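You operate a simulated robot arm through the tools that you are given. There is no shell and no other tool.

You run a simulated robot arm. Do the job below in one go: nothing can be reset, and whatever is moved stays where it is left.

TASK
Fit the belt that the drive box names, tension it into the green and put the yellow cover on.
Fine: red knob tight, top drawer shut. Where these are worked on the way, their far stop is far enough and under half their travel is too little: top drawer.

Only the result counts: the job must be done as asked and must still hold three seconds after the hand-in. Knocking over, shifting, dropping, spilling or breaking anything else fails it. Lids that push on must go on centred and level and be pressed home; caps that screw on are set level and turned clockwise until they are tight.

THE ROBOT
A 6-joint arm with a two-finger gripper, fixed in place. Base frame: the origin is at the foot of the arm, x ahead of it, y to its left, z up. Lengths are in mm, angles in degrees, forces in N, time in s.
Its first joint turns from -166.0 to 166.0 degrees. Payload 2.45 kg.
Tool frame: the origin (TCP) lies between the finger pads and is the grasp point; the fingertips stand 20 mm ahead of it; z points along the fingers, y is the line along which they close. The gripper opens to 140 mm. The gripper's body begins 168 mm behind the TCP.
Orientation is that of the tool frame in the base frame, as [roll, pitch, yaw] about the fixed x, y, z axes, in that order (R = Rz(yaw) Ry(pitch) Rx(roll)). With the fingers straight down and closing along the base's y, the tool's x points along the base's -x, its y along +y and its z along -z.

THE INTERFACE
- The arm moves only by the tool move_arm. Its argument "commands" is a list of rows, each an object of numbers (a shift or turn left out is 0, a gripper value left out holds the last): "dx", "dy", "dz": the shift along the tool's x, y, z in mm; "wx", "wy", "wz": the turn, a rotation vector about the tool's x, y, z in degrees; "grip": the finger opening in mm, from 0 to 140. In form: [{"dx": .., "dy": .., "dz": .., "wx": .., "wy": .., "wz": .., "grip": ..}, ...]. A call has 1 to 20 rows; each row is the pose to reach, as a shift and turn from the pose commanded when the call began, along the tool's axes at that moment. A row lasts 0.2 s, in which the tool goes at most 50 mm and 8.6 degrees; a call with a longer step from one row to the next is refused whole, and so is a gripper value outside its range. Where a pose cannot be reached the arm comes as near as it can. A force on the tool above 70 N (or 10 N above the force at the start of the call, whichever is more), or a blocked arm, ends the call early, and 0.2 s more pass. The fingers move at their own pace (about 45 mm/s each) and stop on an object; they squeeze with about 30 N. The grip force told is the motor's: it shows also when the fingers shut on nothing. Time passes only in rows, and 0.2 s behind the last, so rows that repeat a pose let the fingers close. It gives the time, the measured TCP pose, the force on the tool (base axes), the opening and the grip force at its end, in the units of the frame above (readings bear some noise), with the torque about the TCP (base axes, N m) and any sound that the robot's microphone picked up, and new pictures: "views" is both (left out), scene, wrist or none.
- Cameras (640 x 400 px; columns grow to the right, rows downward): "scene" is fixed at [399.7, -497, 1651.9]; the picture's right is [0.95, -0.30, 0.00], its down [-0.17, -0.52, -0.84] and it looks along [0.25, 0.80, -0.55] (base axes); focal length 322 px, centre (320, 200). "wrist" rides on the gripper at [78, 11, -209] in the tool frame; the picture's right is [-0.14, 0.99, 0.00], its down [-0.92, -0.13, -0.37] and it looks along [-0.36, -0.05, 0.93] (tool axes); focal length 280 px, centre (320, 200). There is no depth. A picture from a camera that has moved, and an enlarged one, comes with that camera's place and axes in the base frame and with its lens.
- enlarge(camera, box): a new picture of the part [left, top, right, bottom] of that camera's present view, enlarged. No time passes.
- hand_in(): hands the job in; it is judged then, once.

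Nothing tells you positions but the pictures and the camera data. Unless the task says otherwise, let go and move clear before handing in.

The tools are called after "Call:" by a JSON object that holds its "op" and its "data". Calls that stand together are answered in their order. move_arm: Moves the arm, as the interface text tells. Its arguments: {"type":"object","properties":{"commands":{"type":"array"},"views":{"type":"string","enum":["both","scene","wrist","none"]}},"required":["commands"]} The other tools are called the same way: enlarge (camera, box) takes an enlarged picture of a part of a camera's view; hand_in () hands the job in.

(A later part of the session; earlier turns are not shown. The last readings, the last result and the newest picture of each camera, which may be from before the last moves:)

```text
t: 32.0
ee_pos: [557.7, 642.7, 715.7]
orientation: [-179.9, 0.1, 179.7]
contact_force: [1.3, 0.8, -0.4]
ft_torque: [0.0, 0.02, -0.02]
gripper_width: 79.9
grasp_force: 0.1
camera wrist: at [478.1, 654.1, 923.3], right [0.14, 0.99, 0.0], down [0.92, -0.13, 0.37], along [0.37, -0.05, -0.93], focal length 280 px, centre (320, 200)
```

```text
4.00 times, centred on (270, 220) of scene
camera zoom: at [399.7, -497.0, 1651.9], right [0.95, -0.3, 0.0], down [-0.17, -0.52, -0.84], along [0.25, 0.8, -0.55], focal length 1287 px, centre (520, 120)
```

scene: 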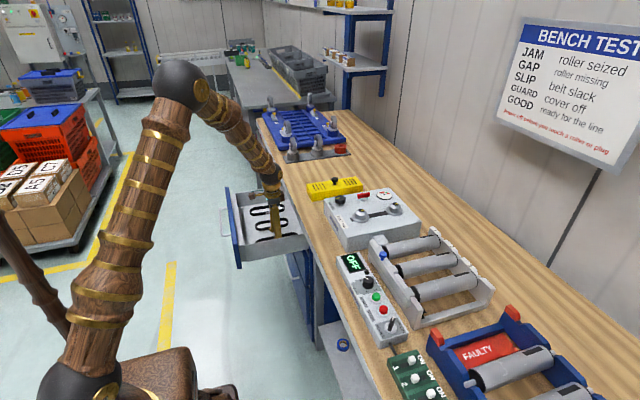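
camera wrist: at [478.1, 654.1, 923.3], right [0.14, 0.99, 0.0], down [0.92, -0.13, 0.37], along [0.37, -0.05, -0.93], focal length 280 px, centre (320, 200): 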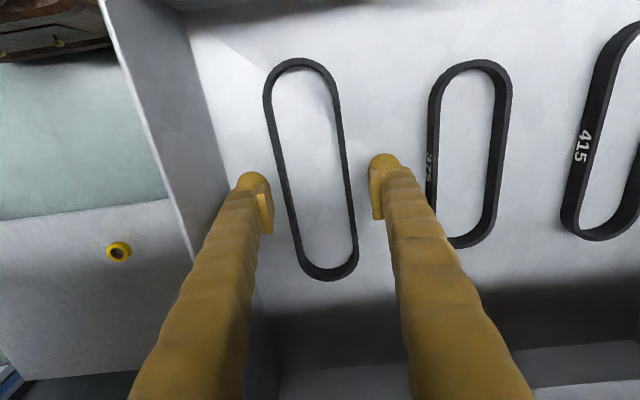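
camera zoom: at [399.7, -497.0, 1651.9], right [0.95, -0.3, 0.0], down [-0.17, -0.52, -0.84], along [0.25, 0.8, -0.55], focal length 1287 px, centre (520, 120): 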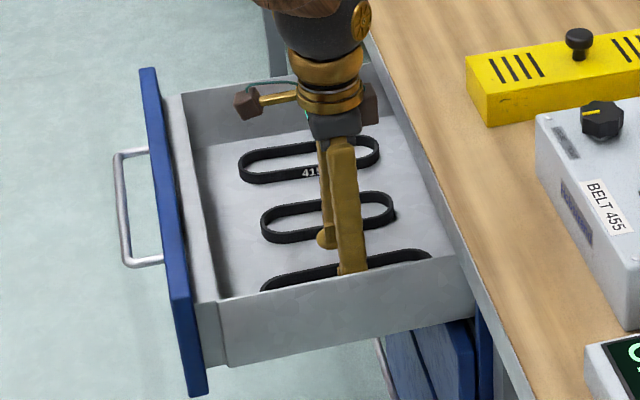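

Call:
{"op": "move_arm", "data": {"commands": [{"dy": -1, "dz": 4, "grip": 80}, {"dy": -1, "dz": 8, "grip": 80}, {"dy": -1, "dz": 11, "grip": 80}], "views": "wrist"}}

```text
t: 32.8
ee_pos: [556.4, 641.7, 704.5]
orientation: [-180.0, 0.2, 179.7]
contact_force: [0.1, 0.1, -0.3]
ft_torque: [0.01, -0.04, 0.0]
gripper_width: 80.0
grasp_force: 0.1
camera wrist: at [477.3, 653.2, 912.3], right [0.14, 0.99, 0.0], down [0.92, -0.13, 0.37], along [0.37, -0.05, -0.93], focal length 280 px, centre (320, 200)
```

wrist: 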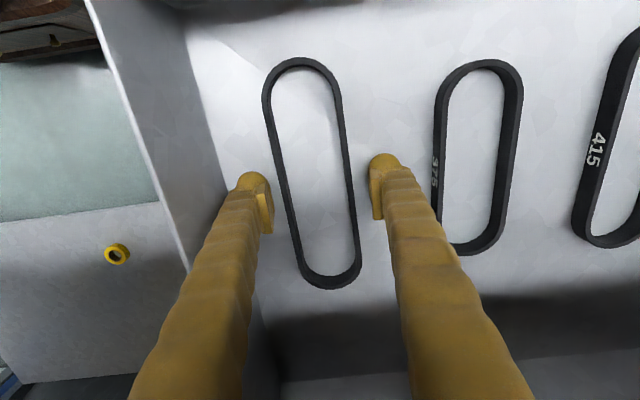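

Call:
{"op": "move_arm", "data": {"commands": [{"dz": 2, "grip": 80}, {"dz": 4, "grip": 80}, {"dz": 6, "grip": 80}], "views": "none"}}

Call:
{"op": "enlarge", "data": {"camera": "wrist", "box": [220, 40, 420, 300]}}

Call:
{"op": "enlarge", "data": {"camera": "scene", "box": [270, 210, 330, 250]}}

```text
t: 33.6
ee_pos: [555.7, 643.6, 699.7]
orientation: [-179.9, 0.1, 179.8]
contact_force: [0.5, 0.3, 0.4]
ft_torque: [0.0, -0.01, 0.01]
gripper_width: 80.1
grasp_force: 0.1
```

```text
1.54 times, centred on (320, 170) of wrist
camera zoom: at [477.2, 653.3, 906.5], right [0.14, 0.99, 0.0], down [0.92, -0.13, 0.37], along [0.37, -0.05, -0.93], focal length 431 px, centre (320, 246)
```

zoom: 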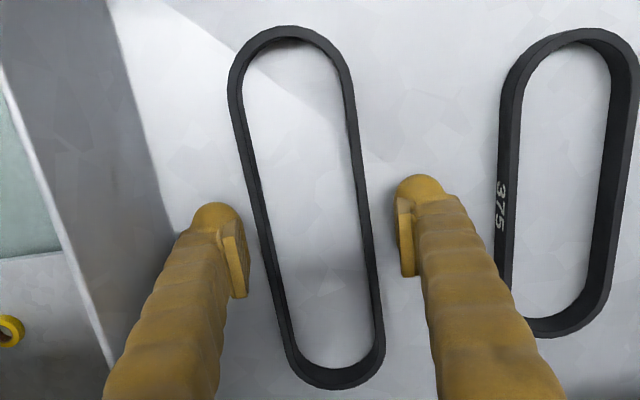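

```text
10.00 times, centred on (300, 230) of scene
camera zoom: at [399.7, -497.0, 1651.9], right [0.95, -0.3, 0.0], down [-0.17, -0.52, -0.84], along [0.25, 0.8, -0.55], focal length 3218 px, centre (520, -100)
```

zoom: 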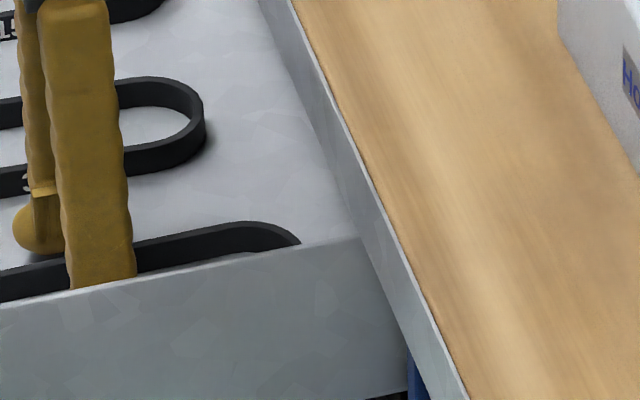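

Call:
{"op": "move_arm", "data": {"commands": [{"dx": -2, "dy": -2, "dz": 2, "grip": 80}, {"dx": -2, "dy": -2, "dz": 4, "grip": 80}], "views": "none"}}

Call:
{"op": "move_arm", "data": {"commands": [{"dz": 2, "grip": 80}, {"dz": 4, "grip": 80}], "views": "none"}}

Call:
{"op": "move_arm", "data": {"commands": [{"dz": 2, "grip": 80}, {"dz": 4, "grip": 80}], "views": "wrist"}}

```text
t: 34.2
ee_pos: [557.9, 640.9, 697.3]
orientation: [180.0, 0.1, 179.8]
contact_force: [-1.9, -3.6, 15.5]
ft_torque: [-0.08, 0.05, -0.03]
gripper_width: 80.2
grasp_force: 0.4
```

```text
t: 34.8
ee_pos: [560.4, 641.4, 696.5]
orientation: [179.9, 0.4, 179.8]
contact_force: [0.0, -15.8, 43.2]
ft_torque: [-2.13, 0.46, 0.19]
gripper_width: 65.8
grasp_force: 11.6
stopped in row 2: the force on the tool passed its limit at 78 N (the readings are from after the stop); the commanded pose is now the measured one
```

```text
t: 35.3
ee_pos: [560.1, 646.2, 696.9]
orientation: [179.5, 0.5, 179.8]
contact_force: [1.7, 3.5, 10.0]
ft_torque: [-0.45, 0.02, 0.02]
gripper_width: 78.5
grasp_force: 0.1
stopped in row 2: the force on the tool passed its limit at 76 N (the readings are from after the stop); the commanded pose is now the measured one
camera wrist: at [480.5, 654.2, 903.5], right [0.14, 0.99, 0.01], down [0.92, -0.13, 0.38], along [0.37, -0.04, -0.93], focal length 280 px, centre (320, 200)
```

wrist: 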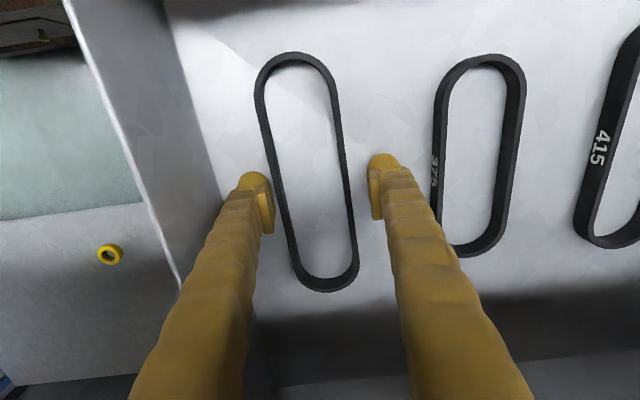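

The floor is at tip height z≈677. I shouldn't have chained those presses, but the belt hasn't moved. I lift 3 mm, re-centre and close gently on the belt.

Call:
{"op": "move_arm", "data": {"commands": [{"dz": -4, "grip": 80}, {"dx": 2, "dy": -5, "dz": -4, "grip": 80}], "views": "wrist"}}

```text
t: 35.9
ee_pos: [558.2, 640.0, 698.6]
orientation: [179.6, 0.6, 179.9]
contact_force: [0.2, -0.1, 0.1]
ft_torque: [-0.01, -0.02, 0.02]
gripper_width: 79.4
grasp_force: 0.1
camera wrist: at [478.5, 649.0, 906.6], right [0.14, 0.99, 0.01], down [0.92, -0.13, 0.38], along [0.37, -0.05, -0.93], focal length 280 px, centre (320, 200)
```

wrist: 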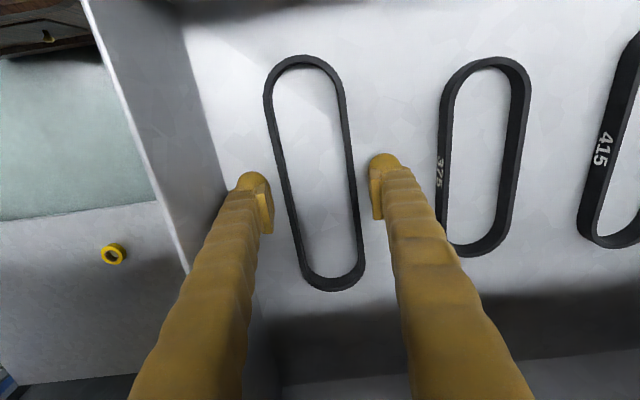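

Call:
{"op": "move_arm", "data": {"commands": [{"grip": 65}, {"grip": 60}, {"grip": 56}, {"grip": 54}, {"grip": 52}, {"grip": 50}], "views": "wrist"}}

```text
t: 37.3
ee_pos: [558.8, 639.3, 700.4]
orientation: [179.6, 0.5, 179.7]
contact_force: [-0.1, 0.3, 0.8]
ft_torque: [-0.04, 0.0, 0.03]
gripper_width: 58.4
grasp_force: 30.0
camera wrist: at [478.4, 649.1, 906.7], right [0.14, 0.99, 0.01], down [0.92, -0.13, 0.38], along [0.37, -0.05, -0.93], focal length 280 px, centre (320, 200)
```

wrist: 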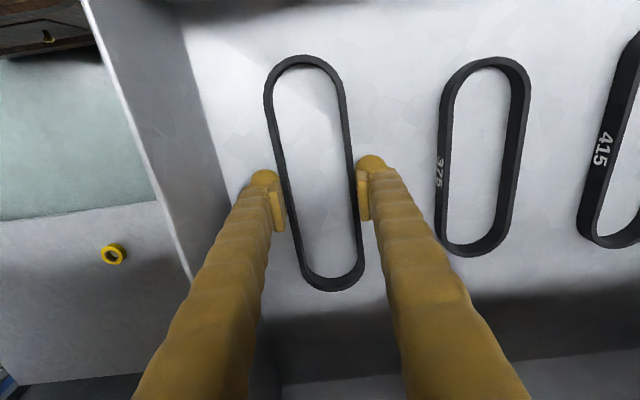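

The belt is rigid and held at 58 mm width. Its +x end lies under the bench lip, so I lift a little, shift back 45 mm towards the robot, and then raise it.

Call:
{"op": "move_arm", "data": {"commands": [{"dz": -8, "grip": 45}, {"dz": -18, "grip": 45}, {"dz": -25, "dx": 15, "grip": 45}, {"dz": -28, "dx": 35, "grip": 45}, {"dz": -30, "dx": 50, "grip": 45}], "views": "both"}}

```text
t: 38.5
ee_pos: [508.8, 640.2, 729.5]
orientation: [179.6, 0.4, 179.8]
contact_force: [-0.7, -0.5, 0.0]
ft_torque: [-0.01, -0.02, 0.02]
gripper_width: 44.9
grasp_force: 0.0
camera wrist: at [428.2, 649.3, 936.7], right [0.14, 0.99, 0.01], down [0.92, -0.13, 0.38], along [0.37, -0.04, -0.93], focal length 280 px, centre (320, 200)
```

scene: 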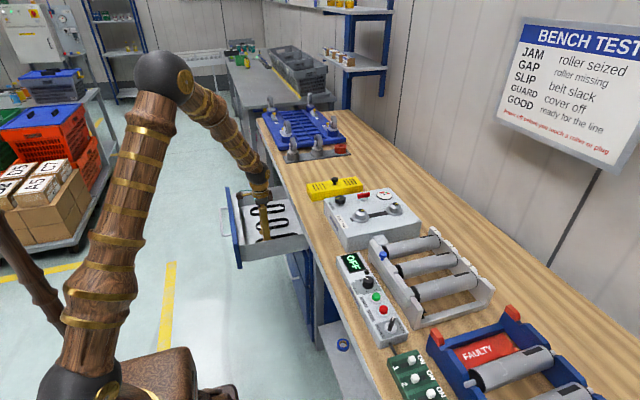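
wrist: 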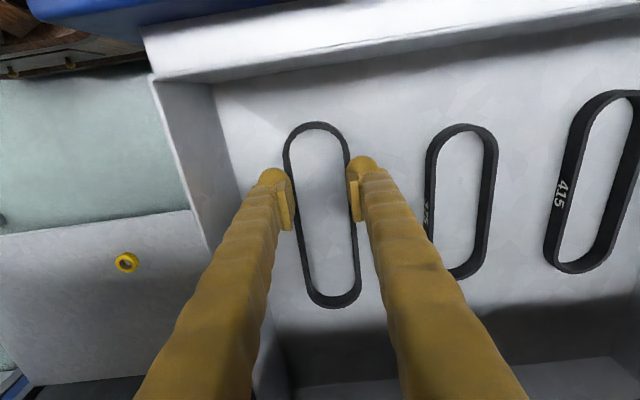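

The gripper closed past the belt, so it slipped out and stayed in the drawer at about (558, 642). I go back, check its state, and grip again with the fingertips right at the floor and a much slower lift.

Call:
{"op": "move_arm", "data": {"commands": [{"dz": -30, "grip": 75}, {"dz": -30, "dx": -25, "dy": 2, "grip": 75}, {"dz": -30, "dx": -49, "dy": 2, "grip": 75}, {"dz": -30, "dx": -49, "dy": 2, "grip": 75}], "views": "wrist"}}

Call:
{"op": "enlarge", "data": {"camera": "wrist", "box": [220, 60, 420, 300]}}

```text
t: 39.5
ee_pos: [557.8, 642.2, 760.3]
orientation: [179.6, 0.6, 179.8]
contact_force: [0.6, 0.0, 0.2]
ft_torque: [0.01, 0.0, 0.0]
gripper_width: 74.9
grasp_force: 0.0
camera wrist: at [477.4, 651.9, 967.0], right [0.14, 0.99, 0.01], down [0.92, -0.13, 0.38], along [0.37, -0.05, -0.93], focal length 280 px, centre (320, 200)
```

wrist: 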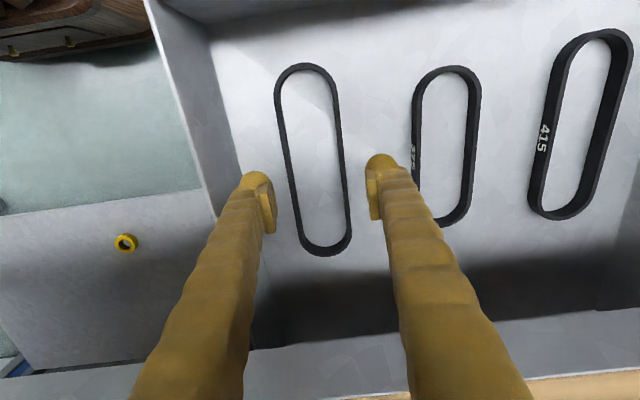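

```text
1.67 times, centred on (320, 180) of wrist
camera zoom: at [477.4, 651.9, 967.0], right [0.14, 0.99, 0.01], down [0.92, -0.13, 0.38], along [0.37, -0.05, -0.93], focal length 467 px, centre (320, 233)
```

zoom: 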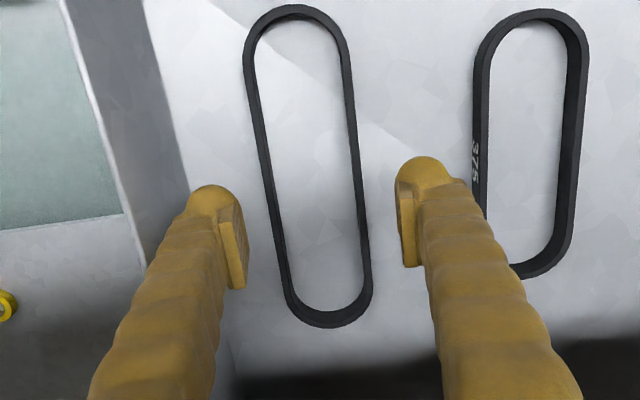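

Call:
{"op": "move_arm", "data": {"commands": [{"dz": 30, "grip": 75, "wx": 0.4, "wy": 0.6, "wz": -0.2}, {"dz": 52, "grip": 75, "wx": 0.4, "wy": 0.6, "wz": -0.2}, {"dz": 60, "grip": 75, "wx": 0.4, "wy": 0.6, "wz": -0.2}, {"dz": 62, "grip": 75, "wx": 0.4, "wy": 0.6, "wz": -0.2}, {"dz": 62, "grip": 66, "wx": 0.4, "wy": 0.6, "wz": -0.2}, {"dz": 62, "grip": 60, "wx": 0.4, "wy": 0.6, "wz": -0.2}, {"dz": 62, "grip": 55, "wx": 0.4, "wy": 0.6, "wz": -0.2}], "views": "wrist"}}

Call:
{"op": "enlarge", "data": {"camera": "wrist", "box": [230, 130, 410, 260]}}

Call:
{"op": "enlarge", "data": {"camera": "scene", "box": [260, 210, 320, 250]}}

```text
t: 41.1
ee_pos: [558.2, 643.0, 697.2]
orientation: [179.9, 0.0, 179.9]
contact_force: [-1.0, -0.3, 0.5]
ft_torque: [-0.06, 0.03, -0.02]
gripper_width: 58.7
grasp_force: 25.3
camera wrist: at [479.1, 652.9, 905.5], right [0.14, 0.99, 0.0], down [0.92, -0.13, 0.37], along [0.36, -0.05, -0.93], focal length 280 px, centre (320, 200)
```

wrist: 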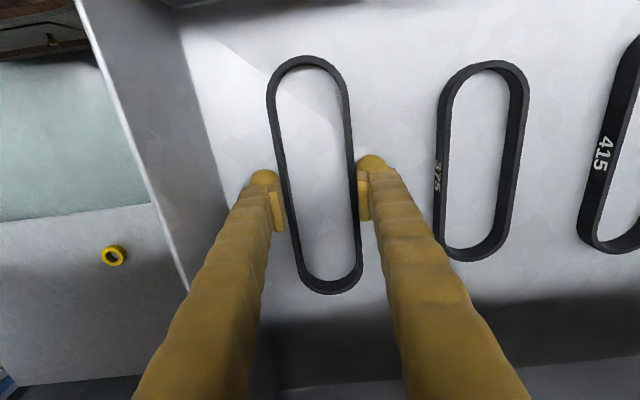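

```text
3.08 times, centred on (320, 195) of wrist
camera zoom: at [479.1, 652.9, 905.5], right [0.14, 0.99, 0.0], down [0.92, -0.13, 0.37], along [0.36, -0.05, -0.93], focal length 863 px, centre (320, 215)
```

zoom: 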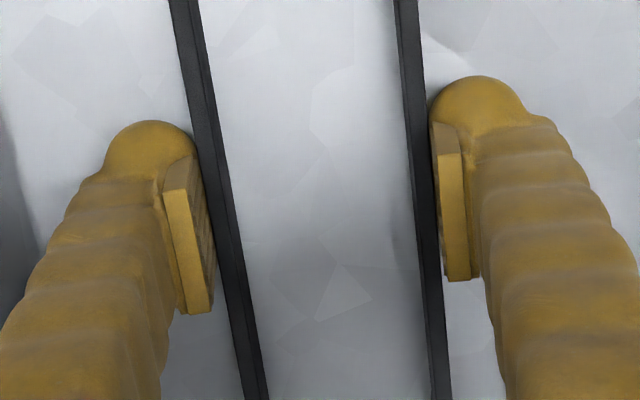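

```text
10.00 times, centred on (290, 230) of scene
camera zoom: at [399.7, -497.0, 1651.9], right [0.95, -0.3, 0.0], down [-0.17, -0.52, -0.84], along [0.25, 0.8, -0.55], focal length 3218 px, centre (620, -100)
```

zoom: 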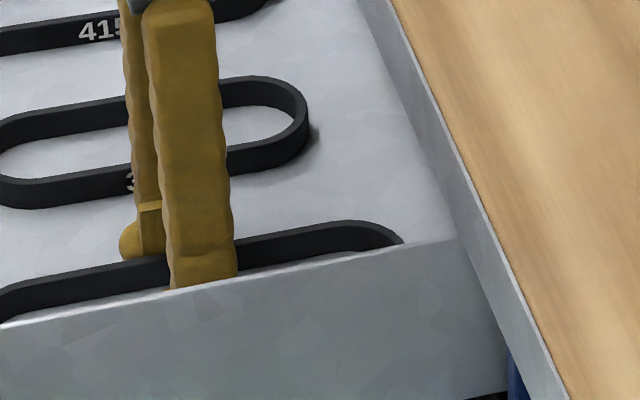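

Call:
{"op": "move_arm", "data": {"commands": [{"grip": 40}, {"grip": 40}, {"grip": 40}, {"dz": -1, "grip": 40}, {"dz": -2, "grip": 40}, {"dz": -3, "grip": 40}], "views": "wrist"}}

```text
t: 42.5
ee_pos: [556.2, 641.9, 701.0]
orientation: [179.9, -0.1, 180.0]
contact_force: [-0.5, 0.4, -1.2]
ft_torque: [0.04, 0.01, -0.03]
gripper_width: 58.4
grasp_force: 29.7
camera wrist: at [479.2, 652.5, 908.4], right [0.14, 0.99, 0.0], down [0.92, -0.13, 0.37], along [0.36, -0.05, -0.93], focal length 280 px, centre (320, 200)
```

wrist: 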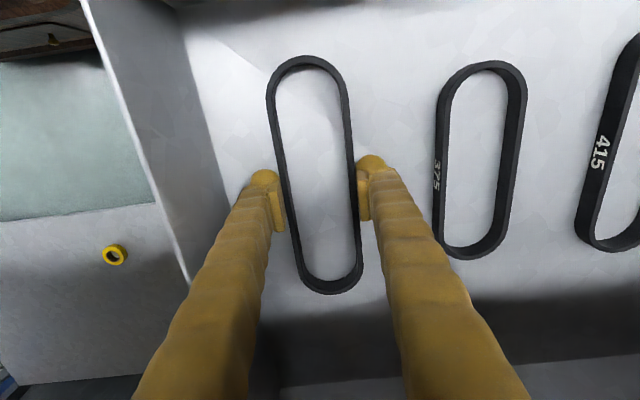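

It appears to be lifting with the gripper. I continue slowly.

Call:
{"op": "move_arm", "data": {"commands": [{"dz": -2, "grip": 40}, {"dz": -4, "grip": 40}, {"dz": -6, "grip": 40}, {"dz": -8, "grip": 40}, {"dz": -11, "grip": 40}, {"dz": -14, "grip": 40}, {"dz": -17, "grip": 40}, {"dz": -20, "grip": 40}], "views": "wrist"}}

```text
t: 44.3
ee_pos: [558.2, 640.1, 720.2]
orientation: [179.9, -0.1, -180.0]
contact_force: [-0.1, -0.2, -0.7]
ft_torque: [0.0, 0.01, -0.01]
gripper_width: 58.7
grasp_force: 30.3
camera wrist: at [480.0, 651.8, 928.2], right [0.14, 0.99, 0.0], down [0.92, -0.13, 0.37], along [0.36, -0.05, -0.93], focal length 280 px, centre (320, 200)
```

wrist: 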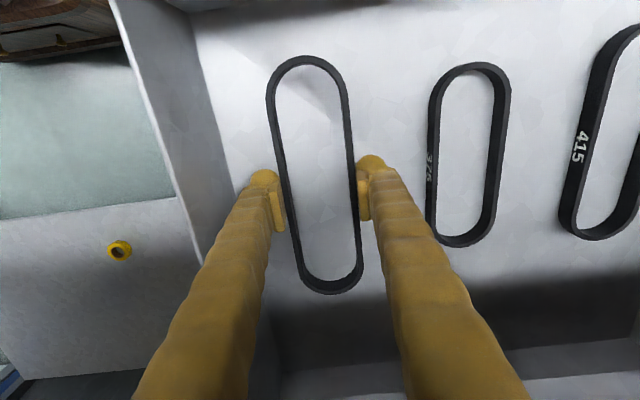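

The belt is now held at 58.7 mm with 30 N. I shift back under the lip and then raise it, with smooth steps.

Call:
{"op": "move_arm", "data": {"commands": [{"dz": -2, "dx": 4, "grip": 40}, {"dz": -4, "dx": 12, "grip": 40}, {"dz": -6, "dx": 22, "grip": 40}, {"dz": -8, "dx": 32, "grip": 40}, {"dz": -10, "dx": 42, "grip": 40}, {"dz": -12, "dx": 52, "grip": 40}, {"dz": -16, "dx": 56, "grip": 40}, {"dz": -24, "dx": 58, "grip": 40}, {"dz": -36, "dx": 58, "grip": 40}, {"dz": -50, "dx": 58, "grip": 40}, {"dz": -65, "dx": 58, "grip": 40}, {"dz": -80, "dx": 58, "grip": 40}], "views": "both"}}

```text
t: 46.9
ee_pos: [499.6, 641.2, 800.0]
orientation: [-180.0, -0.1, -180.0]
contact_force: [0.3, 0.9, -0.5]
ft_torque: [0.0, -0.02, -0.04]
gripper_width: 58.4
grasp_force: 30.7
camera wrist: at [421.1, 651.4, 1008.3], right [0.14, 0.99, 0.0], down [0.92, -0.13, 0.37], along [0.36, -0.05, -0.93], focal length 280 px, centre (320, 200)
```

scene: 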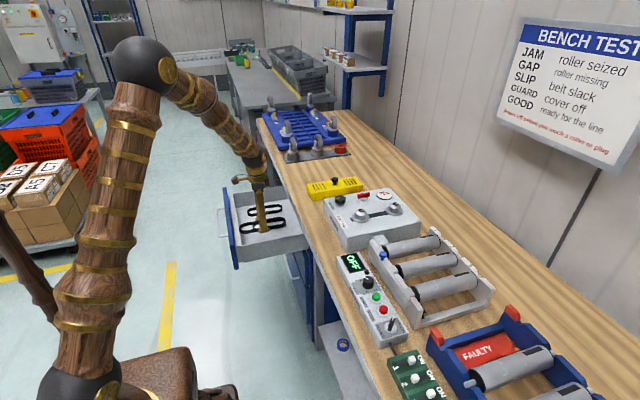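
wrist: 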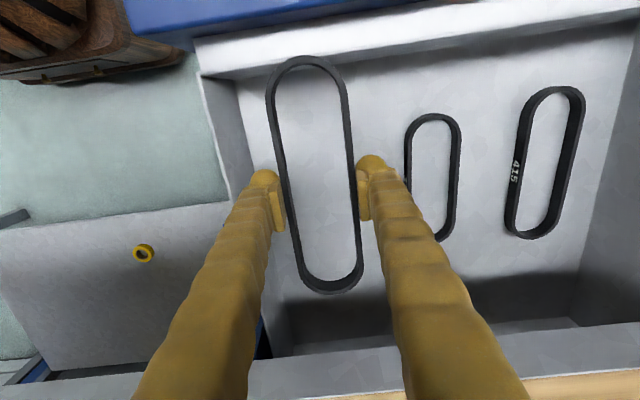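

Call:
{"op": "move_arm", "data": {"commands": [{"dz": -15, "grip": 40}, {"dz": -40, "grip": 40}, {"dz": -68, "grip": 40}, {"dz": -96, "grip": 40}, {"dz": -124, "grip": 40}, {"dz": -152, "grip": 40}, {"dz": -180, "grip": 40}, {"dz": -205, "grip": 40}, {"dz": -222, "grip": 40}, {"dz": -230, "grip": 40}], "views": "both"}}

Call:
{"op": "enlarge", "data": {"camera": "scene", "box": [190, 120, 310, 220]}}

```text
t: 49.1
ee_pos: [500.3, 642.2, 1031.6]
orientation: [180.0, -0.1, -180.0]
contact_force: [-0.5, -0.2, -0.9]
ft_torque: [0.0, -0.03, -0.03]
gripper_width: 58.2
grasp_force: 29.9
camera wrist: at [421.9, 652.4, 1239.7], right [0.14, 0.99, 0.0], down [0.92, -0.13, 0.37], along [0.36, -0.05, -0.93], focal length 280 px, centre (320, 200)
```

scene: 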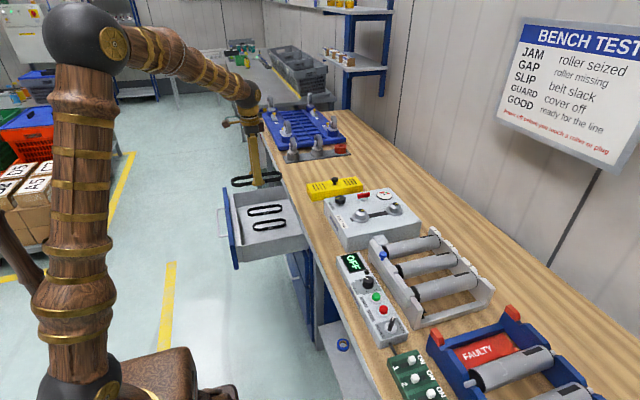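
wrist: 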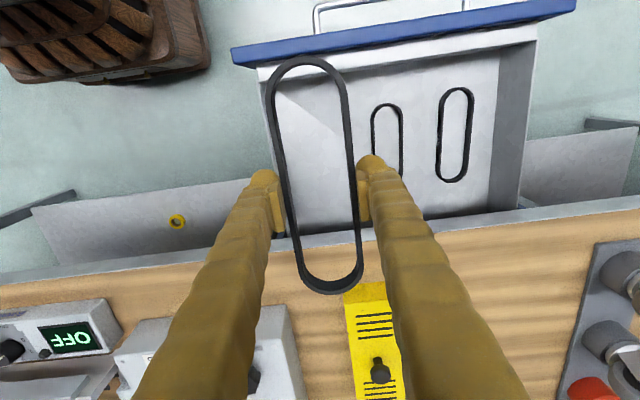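

```text
4.00 times, centred on (250, 170) of scene
camera zoom: at [399.7, -497.0, 1651.9], right [0.95, -0.3, 0.0], down [-0.17, -0.52, -0.84], along [0.25, 0.8, -0.55], focal length 1287 px, centre (600, 320)
```

zoom: 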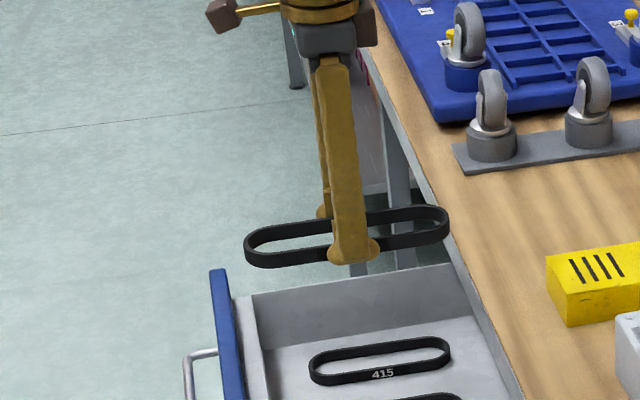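

The belt hangs level and firmly held, centred on the tool to within a millimetre. I carry it to about 90 mm above the pulleys and compare it with them in the wrist view.

Call:
{"op": "move_arm", "data": {"commands": [{"dx": -10, "dy": -6, "dz": -5, "grip": 40}, {"dx": -35, "dy": -22, "dz": -15, "grip": 40}, {"dx": -70, "dy": -44, "dz": -25, "grip": 40}, {"dx": -105, "dy": -67, "dz": -35, "grip": 40}, {"dx": -140, "dy": -89, "dz": -35, "grip": 40}, {"dx": -175, "dy": -112, "dz": -35, "grip": 40}, {"dx": -210, "dy": -134, "dz": -35, "grip": 40}, {"dx": -245, "dy": -156, "dz": -35, "grip": 40}, {"dx": -280, "dy": -179, "dz": -35, "grip": 40}, {"dx": -315, "dy": -201, "dz": -35, "grip": 40}, {"dx": -350, "dy": -224, "dz": -35, "grip": 40}, {"dx": -378, "dy": -242, "dz": -35, "grip": 40}, {"dx": -398, "dy": -254, "dz": -35, "grip": 40}, {"dx": -407, "dy": -260, "dz": -35, "grip": 40}], "views": "both"}}

Call:
{"op": "enlarge", "data": {"camera": "wrist", "box": [220, 40, 440, 310]}}

Call:
{"op": "enlarge", "data": {"camera": "scene", "box": [310, 130, 430, 250]}}

```text
t: 52.1
ee_pos: [907.6, 380.4, 1064.6]
orientation: [180.0, -0.1, 180.0]
contact_force: [-0.8, -0.3, -0.4]
ft_torque: [-0.03, -0.01, 0.01]
gripper_width: 58.5
grasp_force: 30.4
camera wrist: at [829.1, 391.1, 1272.6], right [0.14, 0.99, 0.0], down [0.92, -0.13, 0.37], along [0.36, -0.05, -0.93], focal length 280 px, centre (320, 200)
```

scene: 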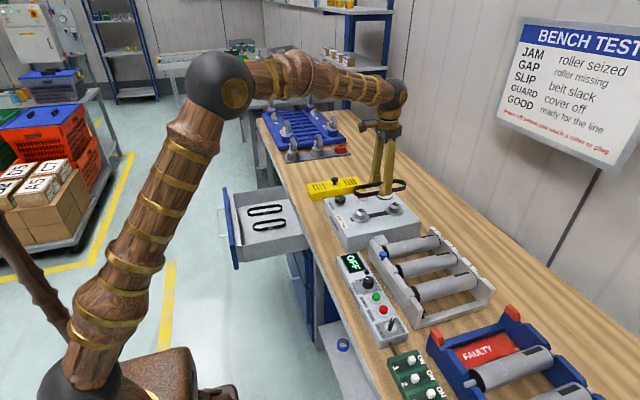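
wrist: 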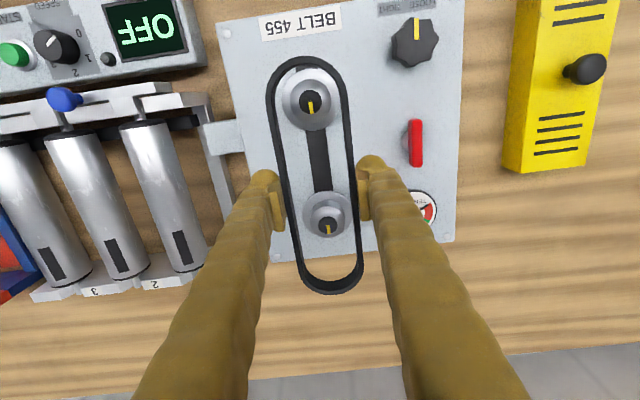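

```text
1.48 times, centred on (330, 175) of wrist
camera zoom: at [829.1, 391.1, 1272.6], right [0.14, 0.99, 0.0], down [0.92, -0.13, 0.37], along [0.36, -0.05, -0.93], focal length 415 px, centre (305, 237)
```

zoom: 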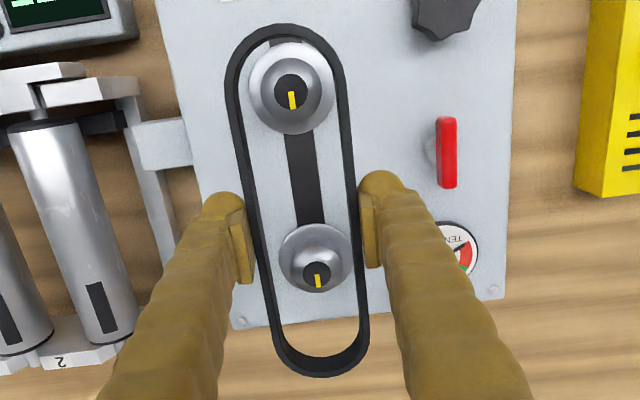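

```text
3.33 times, centred on (370, 190) of scene
camera zoom: at [399.7, -497.0, 1651.9], right [0.95, -0.3, 0.0], down [-0.17, -0.52, -0.84], along [0.25, 0.8, -0.55], focal length 1073 px, centre (153, 233)
```

zoom: 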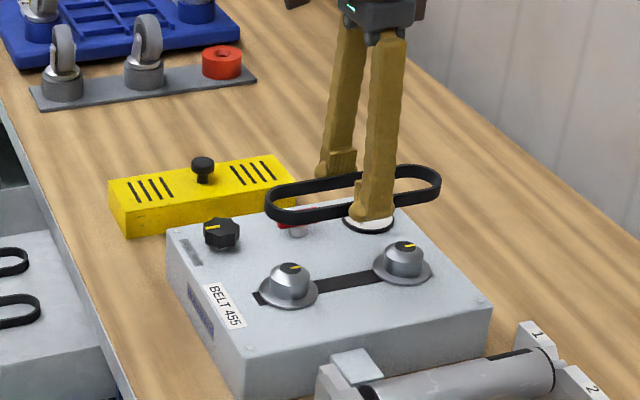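

The belt and pulleys match in span (about 142 mm each) and the tool is only about 2 mm off. I correct that and lower until the belt is just above the pulley caps.

Call:
{"op": "move_arm", "data": {"commands": [{"dx": -1, "dy": -0.4, "dz": 8, "grip": 40}, {"dx": -2, "dy": -0.7, "dz": 22, "grip": 40}, {"dx": -2, "dy": -0.7, "dz": 38, "grip": 40}, {"dx": -2, "dy": -0.7, "dz": 52, "grip": 40}, {"dx": -2, "dy": -0.7, "dz": 62, "grip": 40}, {"dx": -2, "dy": -0.7, "dz": 66, "grip": 40}, {"dx": -2, "dy": -0.7, "dz": 66, "grip": 40}], "views": "both"}}

Call:
{"op": "enlarge", "data": {"camera": "wrist", "box": [220, 40, 440, 310]}}

Call:
{"op": "enlarge", "data": {"camera": "scene", "box": [340, 180, 430, 240]}}

```text
t: 53.7
ee_pos: [908.7, 381.2, 998.8]
orientation: [180.0, -0.1, 180.0]
contact_force: [0.9, -0.1, -0.8]
ft_torque: [-0.02, -0.01, 0.03]
gripper_width: 58.4
grasp_force: 30.2
camera wrist: at [830.9, 390.7, 1206.6], right [0.14, 0.99, 0.0], down [0.92, -0.13, 0.37], along [0.36, -0.05, -0.93], focal length 280 px, centre (320, 200)
```

scene: 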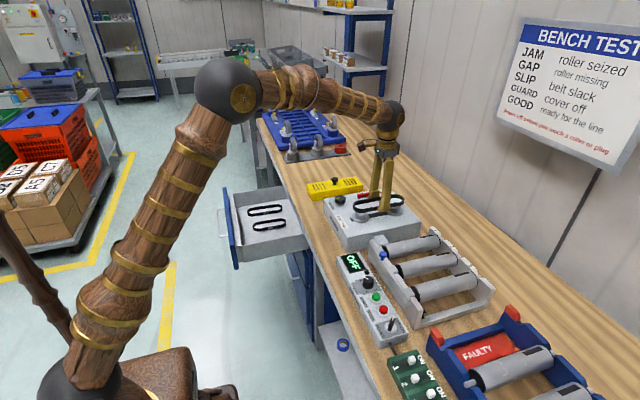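
wrist: 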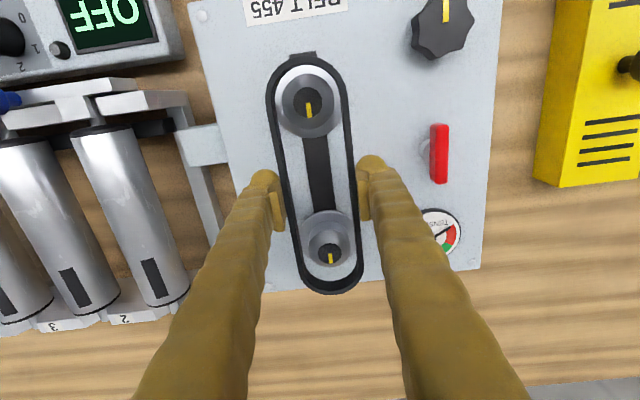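

```text
1.48 times, centred on (330, 175) of wrist
camera zoom: at [830.9, 390.7, 1206.6], right [0.14, 0.99, 0.0], down [0.92, -0.13, 0.37], along [0.36, -0.05, -0.93], focal length 415 px, centre (305, 237)
```

zoom: 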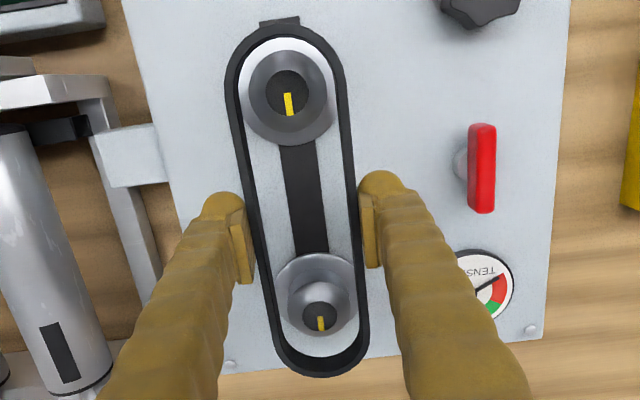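

```text
6.67 times, centred on (385, 210) of scene
camera zoom: at [399.7, -497.0, 1651.9], right [0.95, -0.3, 0.0], down [-0.17, -0.52, -0.84], along [0.25, 0.8, -0.55], focal length 2146 px, centre (-113, 133)
```

zoom: 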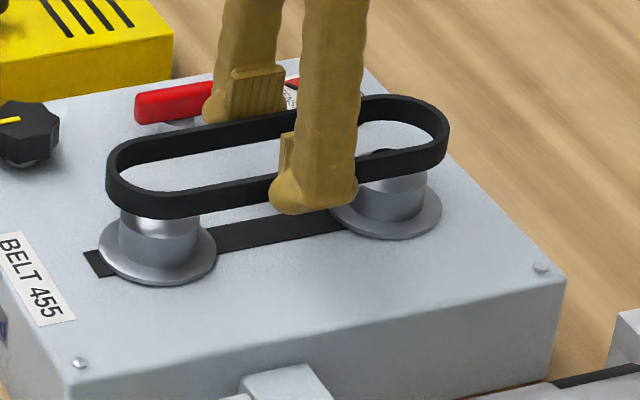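

The belt is right above the caps and lines up within about 1 mm. I lower it gradually over the pulleys and watch the force.

Call:
{"op": "move_arm", "data": {"commands": [{"dx": -0.5, "dy": -0.4, "dz": 4, "grip": 40}, {"dx": -0.5, "dy": -0.4, "dz": 8, "grip": 40}, {"dx": -0.5, "dy": -0.4, "dz": 12, "grip": 40}, {"dx": -0.5, "dy": -0.4, "dz": 16, "grip": 40}], "views": "wrist"}}

Call:
{"op": "enlarge", "data": {"camera": "scene", "box": [340, 180, 430, 240]}}

Call:
{"op": "enlarge", "data": {"camera": "wrist", "box": [220, 40, 440, 310]}}

```text
t: 54.7
ee_pos: [909.1, 381.4, 981.8]
orientation: [-180.0, -0.2, -179.9]
contact_force: [-0.3, -0.1, 0.0]
ft_torque: [-0.02, 0.0, 0.0]
gripper_width: 58.4
grasp_force: 30.1
camera wrist: at [831.5, 391.5, 1190.2], right [0.14, 0.99, 0.0], down [0.92, -0.13, 0.37], along [0.36, -0.05, -0.93], focal length 280 px, centre (320, 200)
```

wrist: 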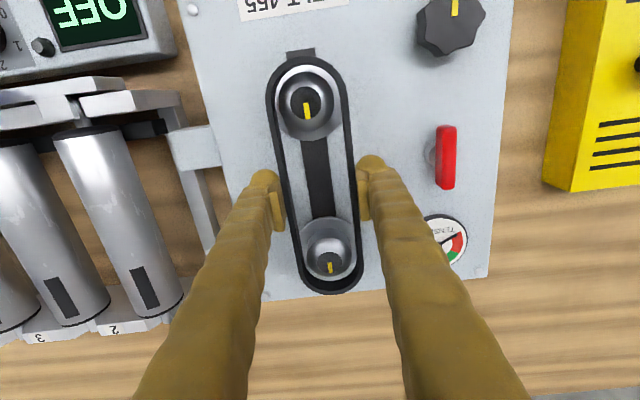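

```text
6.67 times, centred on (385, 210) of scene
camera zoom: at [399.7, -497.0, 1651.9], right [0.95, -0.3, 0.0], down [-0.17, -0.52, -0.84], along [0.25, 0.8, -0.55], focal length 2146 px, centre (-113, 133)
```

zoom: 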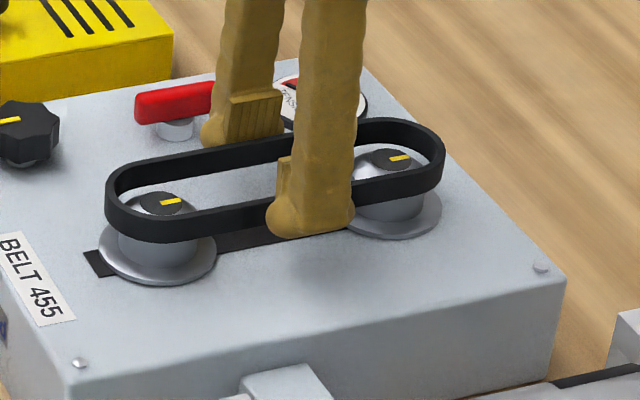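

```text
1.48 times, centred on (330, 175) of wrist
camera zoom: at [831.5, 391.5, 1190.2], right [0.14, 0.99, 0.0], down [0.92, -0.13, 0.37], along [0.36, -0.05, -0.93], focal length 415 px, centre (305, 237)
```

zoom: 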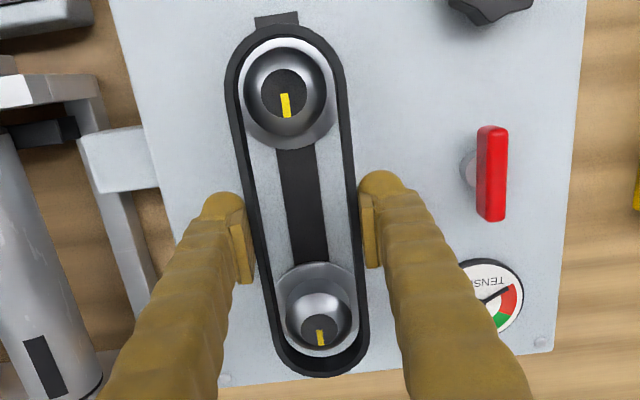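

Call:
{"op": "move_arm", "data": {"commands": [{"dz": 4, "grip": 40}, {"dz": 8, "grip": 40}, {"dz": 12, "grip": 40}, {"dz": 16, "grip": 40}], "views": "wrist"}}

Call:
{"op": "enlarge", "data": {"camera": "scene", "box": [340, 180, 430, 240]}}

Call:
{"op": "enlarge", "data": {"camera": "wrist", "box": [220, 40, 440, 310]}}

```text
t: 55.7
ee_pos: [910.4, 380.7, 966.4]
orientation: [180.0, -0.1, -180.0]
contact_force: [0.0, 0.0, -0.1]
ft_torque: [0.0, -0.01, -0.01]
gripper_width: 58.6
grasp_force: 30.2
camera wrist: at [831.7, 390.6, 1174.9], right [0.14, 0.99, 0.0], down [0.92, -0.13, 0.37], along [0.36, -0.05, -0.93], focal length 280 px, centre (320, 200)
```

wrist: 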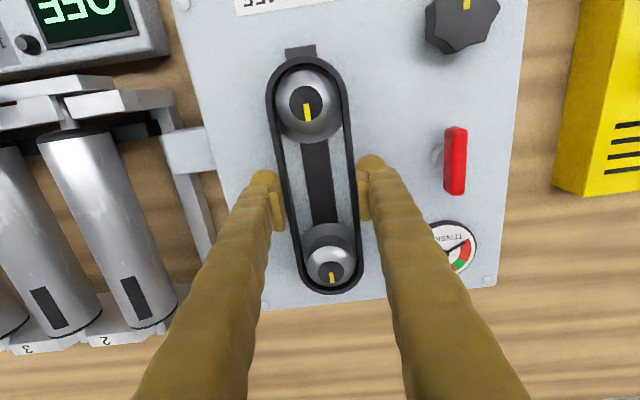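

```text
6.67 times, centred on (385, 210) of scene
camera zoom: at [399.7, -497.0, 1651.9], right [0.95, -0.3, 0.0], down [-0.17, -0.52, -0.84], along [0.25, 0.8, -0.55], focal length 2146 px, centre (-113, 133)
```

zoom: 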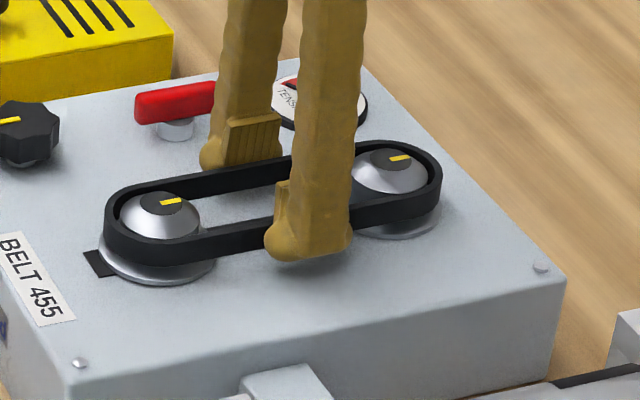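

```text
1.48 times, centred on (330, 175) of wrist
camera zoom: at [831.7, 390.6, 1174.9], right [0.14, 0.99, 0.0], down [0.92, -0.13, 0.37], along [0.36, -0.05, -0.93], focal length 415 px, centre (305, 237)
```

zoom: 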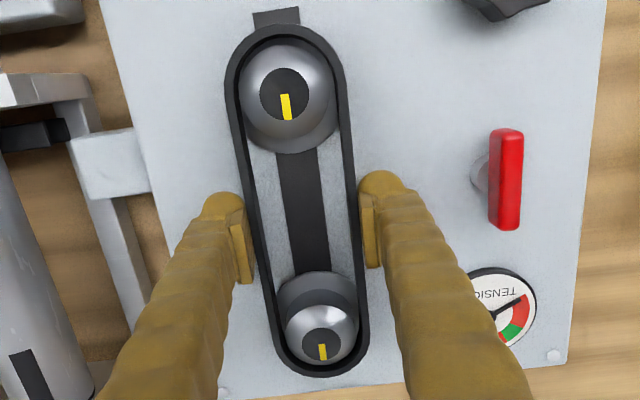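

Call:
{"op": "move_arm", "data": {"commands": [{"dz": 2, "grip": 40}, {"dz": 4, "grip": 40}, {"dz": 5.5, "grip": 40}], "views": "wrist"}}

Call:
{"op": "enlarge", "data": {"camera": "scene", "box": [340, 180, 430, 240]}}

```text
t: 56.5
ee_pos: [910.5, 380.1, 961.8]
orientation: [180.0, -0.1, 180.0]
contact_force: [-0.4, 0.8, -0.4]
ft_torque: [0.04, 0.01, -0.01]
gripper_width: 58.4
grasp_force: 29.7
camera wrist: at [832.0, 390.7, 1169.2], right [0.14, 0.99, 0.0], down [0.92, -0.13, 0.37], along [0.36, -0.05, -0.93], focal length 280 px, centre (320, 200)
```

wrist: 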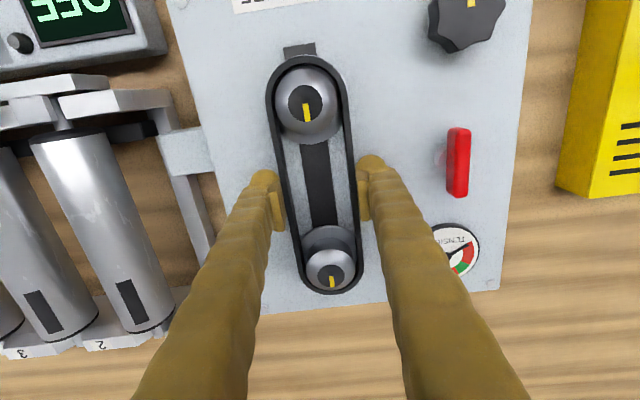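

```text
6.67 times, centred on (385, 210) of scene
camera zoom: at [399.7, -497.0, 1651.9], right [0.95, -0.3, 0.0], down [-0.17, -0.52, -0.84], along [0.25, 0.8, -0.55], focal length 2146 px, centre (-113, 133)
```

zoom: 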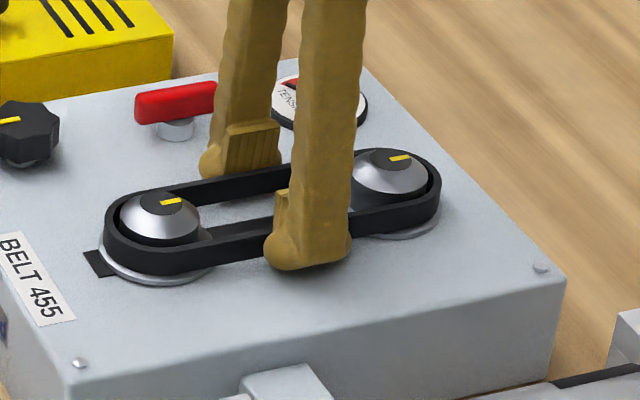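

Call:
{"op": "move_arm", "data": {"commands": [{"dz": 1.5, "grip": 40}, {"dz": 3, "grip": 40}], "views": "none"}}

Call:
{"op": "enlarge", "data": {"camera": "scene", "box": [340, 180, 430, 240]}}

```text
t: 57.1
ee_pos: [910.5, 380.1, 961.2]
orientation: [179.9, 0.0, 179.9]
contact_force: [-5.1, -3.5, 25.9]
ft_torque: [-0.17, 0.05, 0.01]
gripper_width: 58.6
grasp_force: 30.0
```

```text
6.67 times, centred on (385, 210) of scene
camera zoom: at [399.7, -497.0, 1651.9], right [0.95, -0.3, 0.0], down [-0.17, -0.52, -0.84], along [0.25, 0.8, -0.55], focal length 2146 px, centre (-113, 133)
```

zoom: 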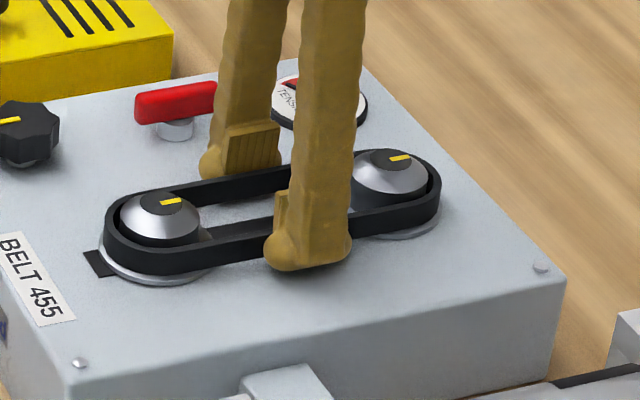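

Contact force rose to 26 N, so the belt rests on the pulley flanges. I ease up 1 mm and open the fingers evenly.

Call:
{"op": "move_arm", "data": {"commands": [{"dz": -2, "grip": 40}, {"dz": -2, "grip": 58}, {"dz": -2, "grip": 66}, {"dz": -2, "grip": 74}, {"dz": -2, "grip": 80}], "views": "wrist"}}

Call:
{"op": "enlarge", "data": {"camera": "scene", "box": [340, 180, 430, 240]}}

Call:
{"op": "enlarge", "data": {"camera": "wrist", "box": [220, 40, 440, 310]}}

```text
t: 58.3
ee_pos: [909.4, 380.7, 959.4]
orientation: [-179.9, 0.0, -180.0]
contact_force: [0.0, 0.7, 0.8]
ft_torque: [0.01, -0.02, 0.02]
gripper_width: 80.0
grasp_force: 0.2
camera wrist: at [831.5, 390.9, 1168.3], right [0.14, 0.99, 0.0], down [0.92, -0.13, 0.37], along [0.36, -0.05, -0.93], focal length 280 px, centre (320, 200)
```

wrist: 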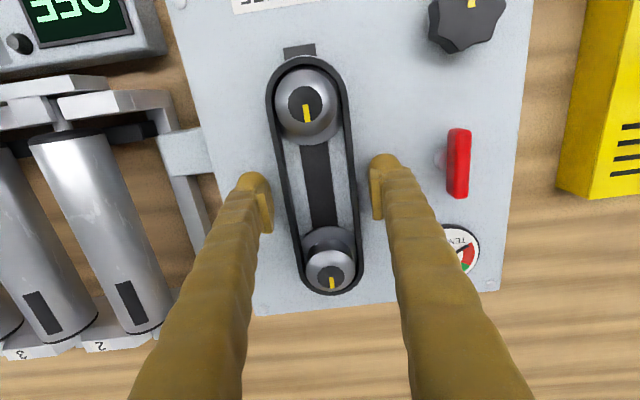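

```text
6.67 times, centred on (385, 210) of scene
camera zoom: at [399.7, -497.0, 1651.9], right [0.95, -0.3, 0.0], down [-0.17, -0.52, -0.84], along [0.25, 0.8, -0.55], focal length 2146 px, centre (-113, 133)
```

zoom: 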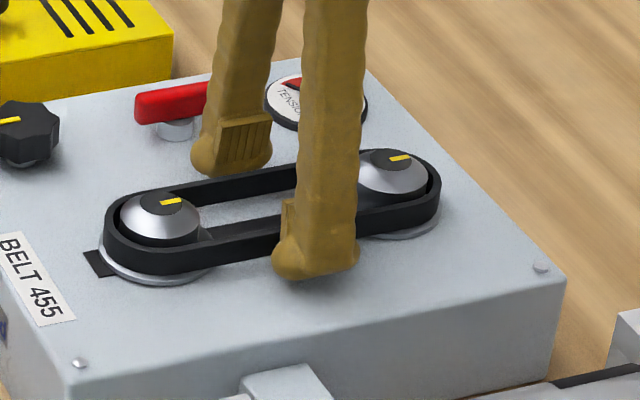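

```text
1.48 times, centred on (330, 175) of wrist
camera zoom: at [831.5, 390.9, 1168.3], right [0.14, 0.99, 0.0], down [0.92, -0.13, 0.37], along [0.36, -0.05, -0.93], focal length 415 px, centre (305, 237)
```

zoom: 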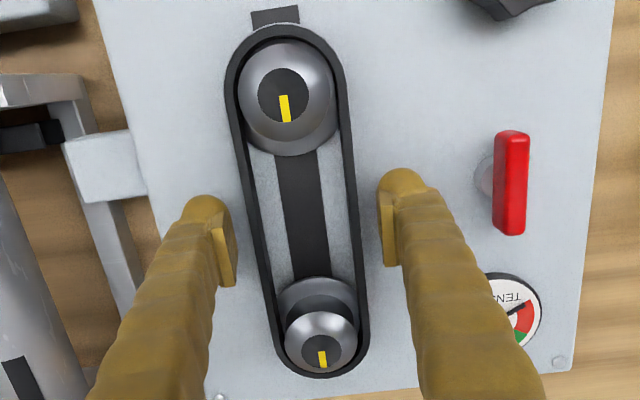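

The belt has dropped onto both flanges. I rise clear and study the knobs and the gauge.

Call:
{"op": "move_arm", "data": {"commands": [{"dz": -10, "grip": 80}, {"dz": -40, "grip": 80}, {"dz": -80, "grip": 90}, {"dz": -110, "dx": 20, "dy": 20, "grip": 120}, {"dz": -140, "dx": 40, "dy": 50, "grip": 140}, {"dz": -150, "dx": 50, "dy": 80, "grip": 140}], "views": "both"}}

Call:
{"op": "enlarge", "data": {"camera": "wrist", "box": [240, 40, 400, 280]}}

Call:
{"op": "enlarge", "data": {"camera": "scene", "box": [320, 180, 420, 245]}}

```text
t: 59.7
ee_pos: [860.2, 460.6, 1110.4]
orientation: [-180.0, -0.1, -180.0]
contact_force: [-0.1, -0.3, -0.5]
ft_torque: [-0.03, -0.02, 0.04]
gripper_width: 139.9
grasp_force: 0.0
camera wrist: at [782.0, 471.5, 1317.7], right [0.14, 0.99, 0.0], down [0.92, -0.13, 0.37], along [0.36, -0.05, -0.93], focal length 280 px, centre (320, 200)
```

scene: 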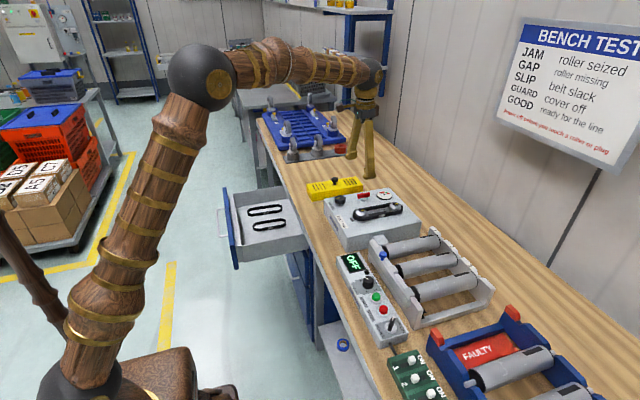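
wrist: 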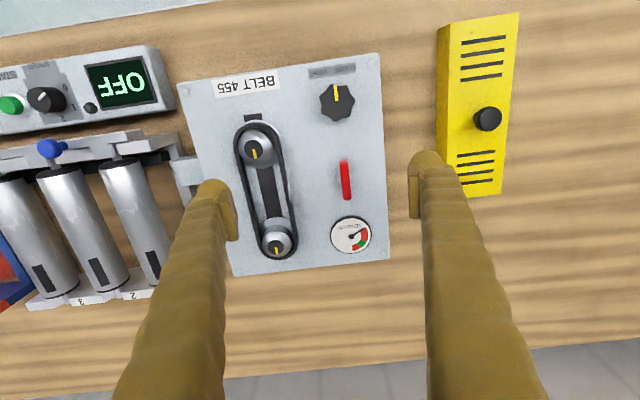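

```text
1.67 times, centred on (320, 160) of wrist
camera zoom: at [782.0, 471.5, 1317.7], right [0.14, 0.99, 0.0], down [0.92, -0.13, 0.37], along [0.36, -0.05, -0.93], focal length 467 px, centre (320, 267)
```

zoom: 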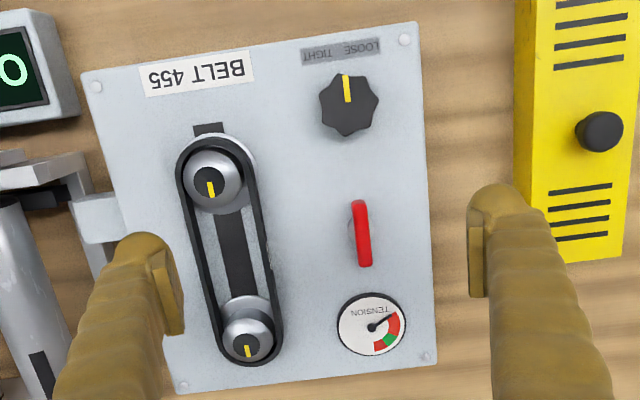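

```text
6.15 times, centred on (370, 212) of scene
camera zoom: at [399.7, -497.0, 1651.9], right [0.95, -0.3, 0.0], down [-0.17, -0.52, -0.84], along [0.25, 0.8, -0.55], focal length 1980 px, centre (12, 123)
```

zoom: 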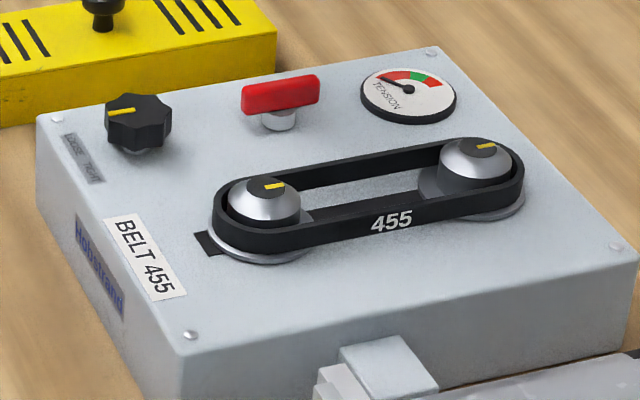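

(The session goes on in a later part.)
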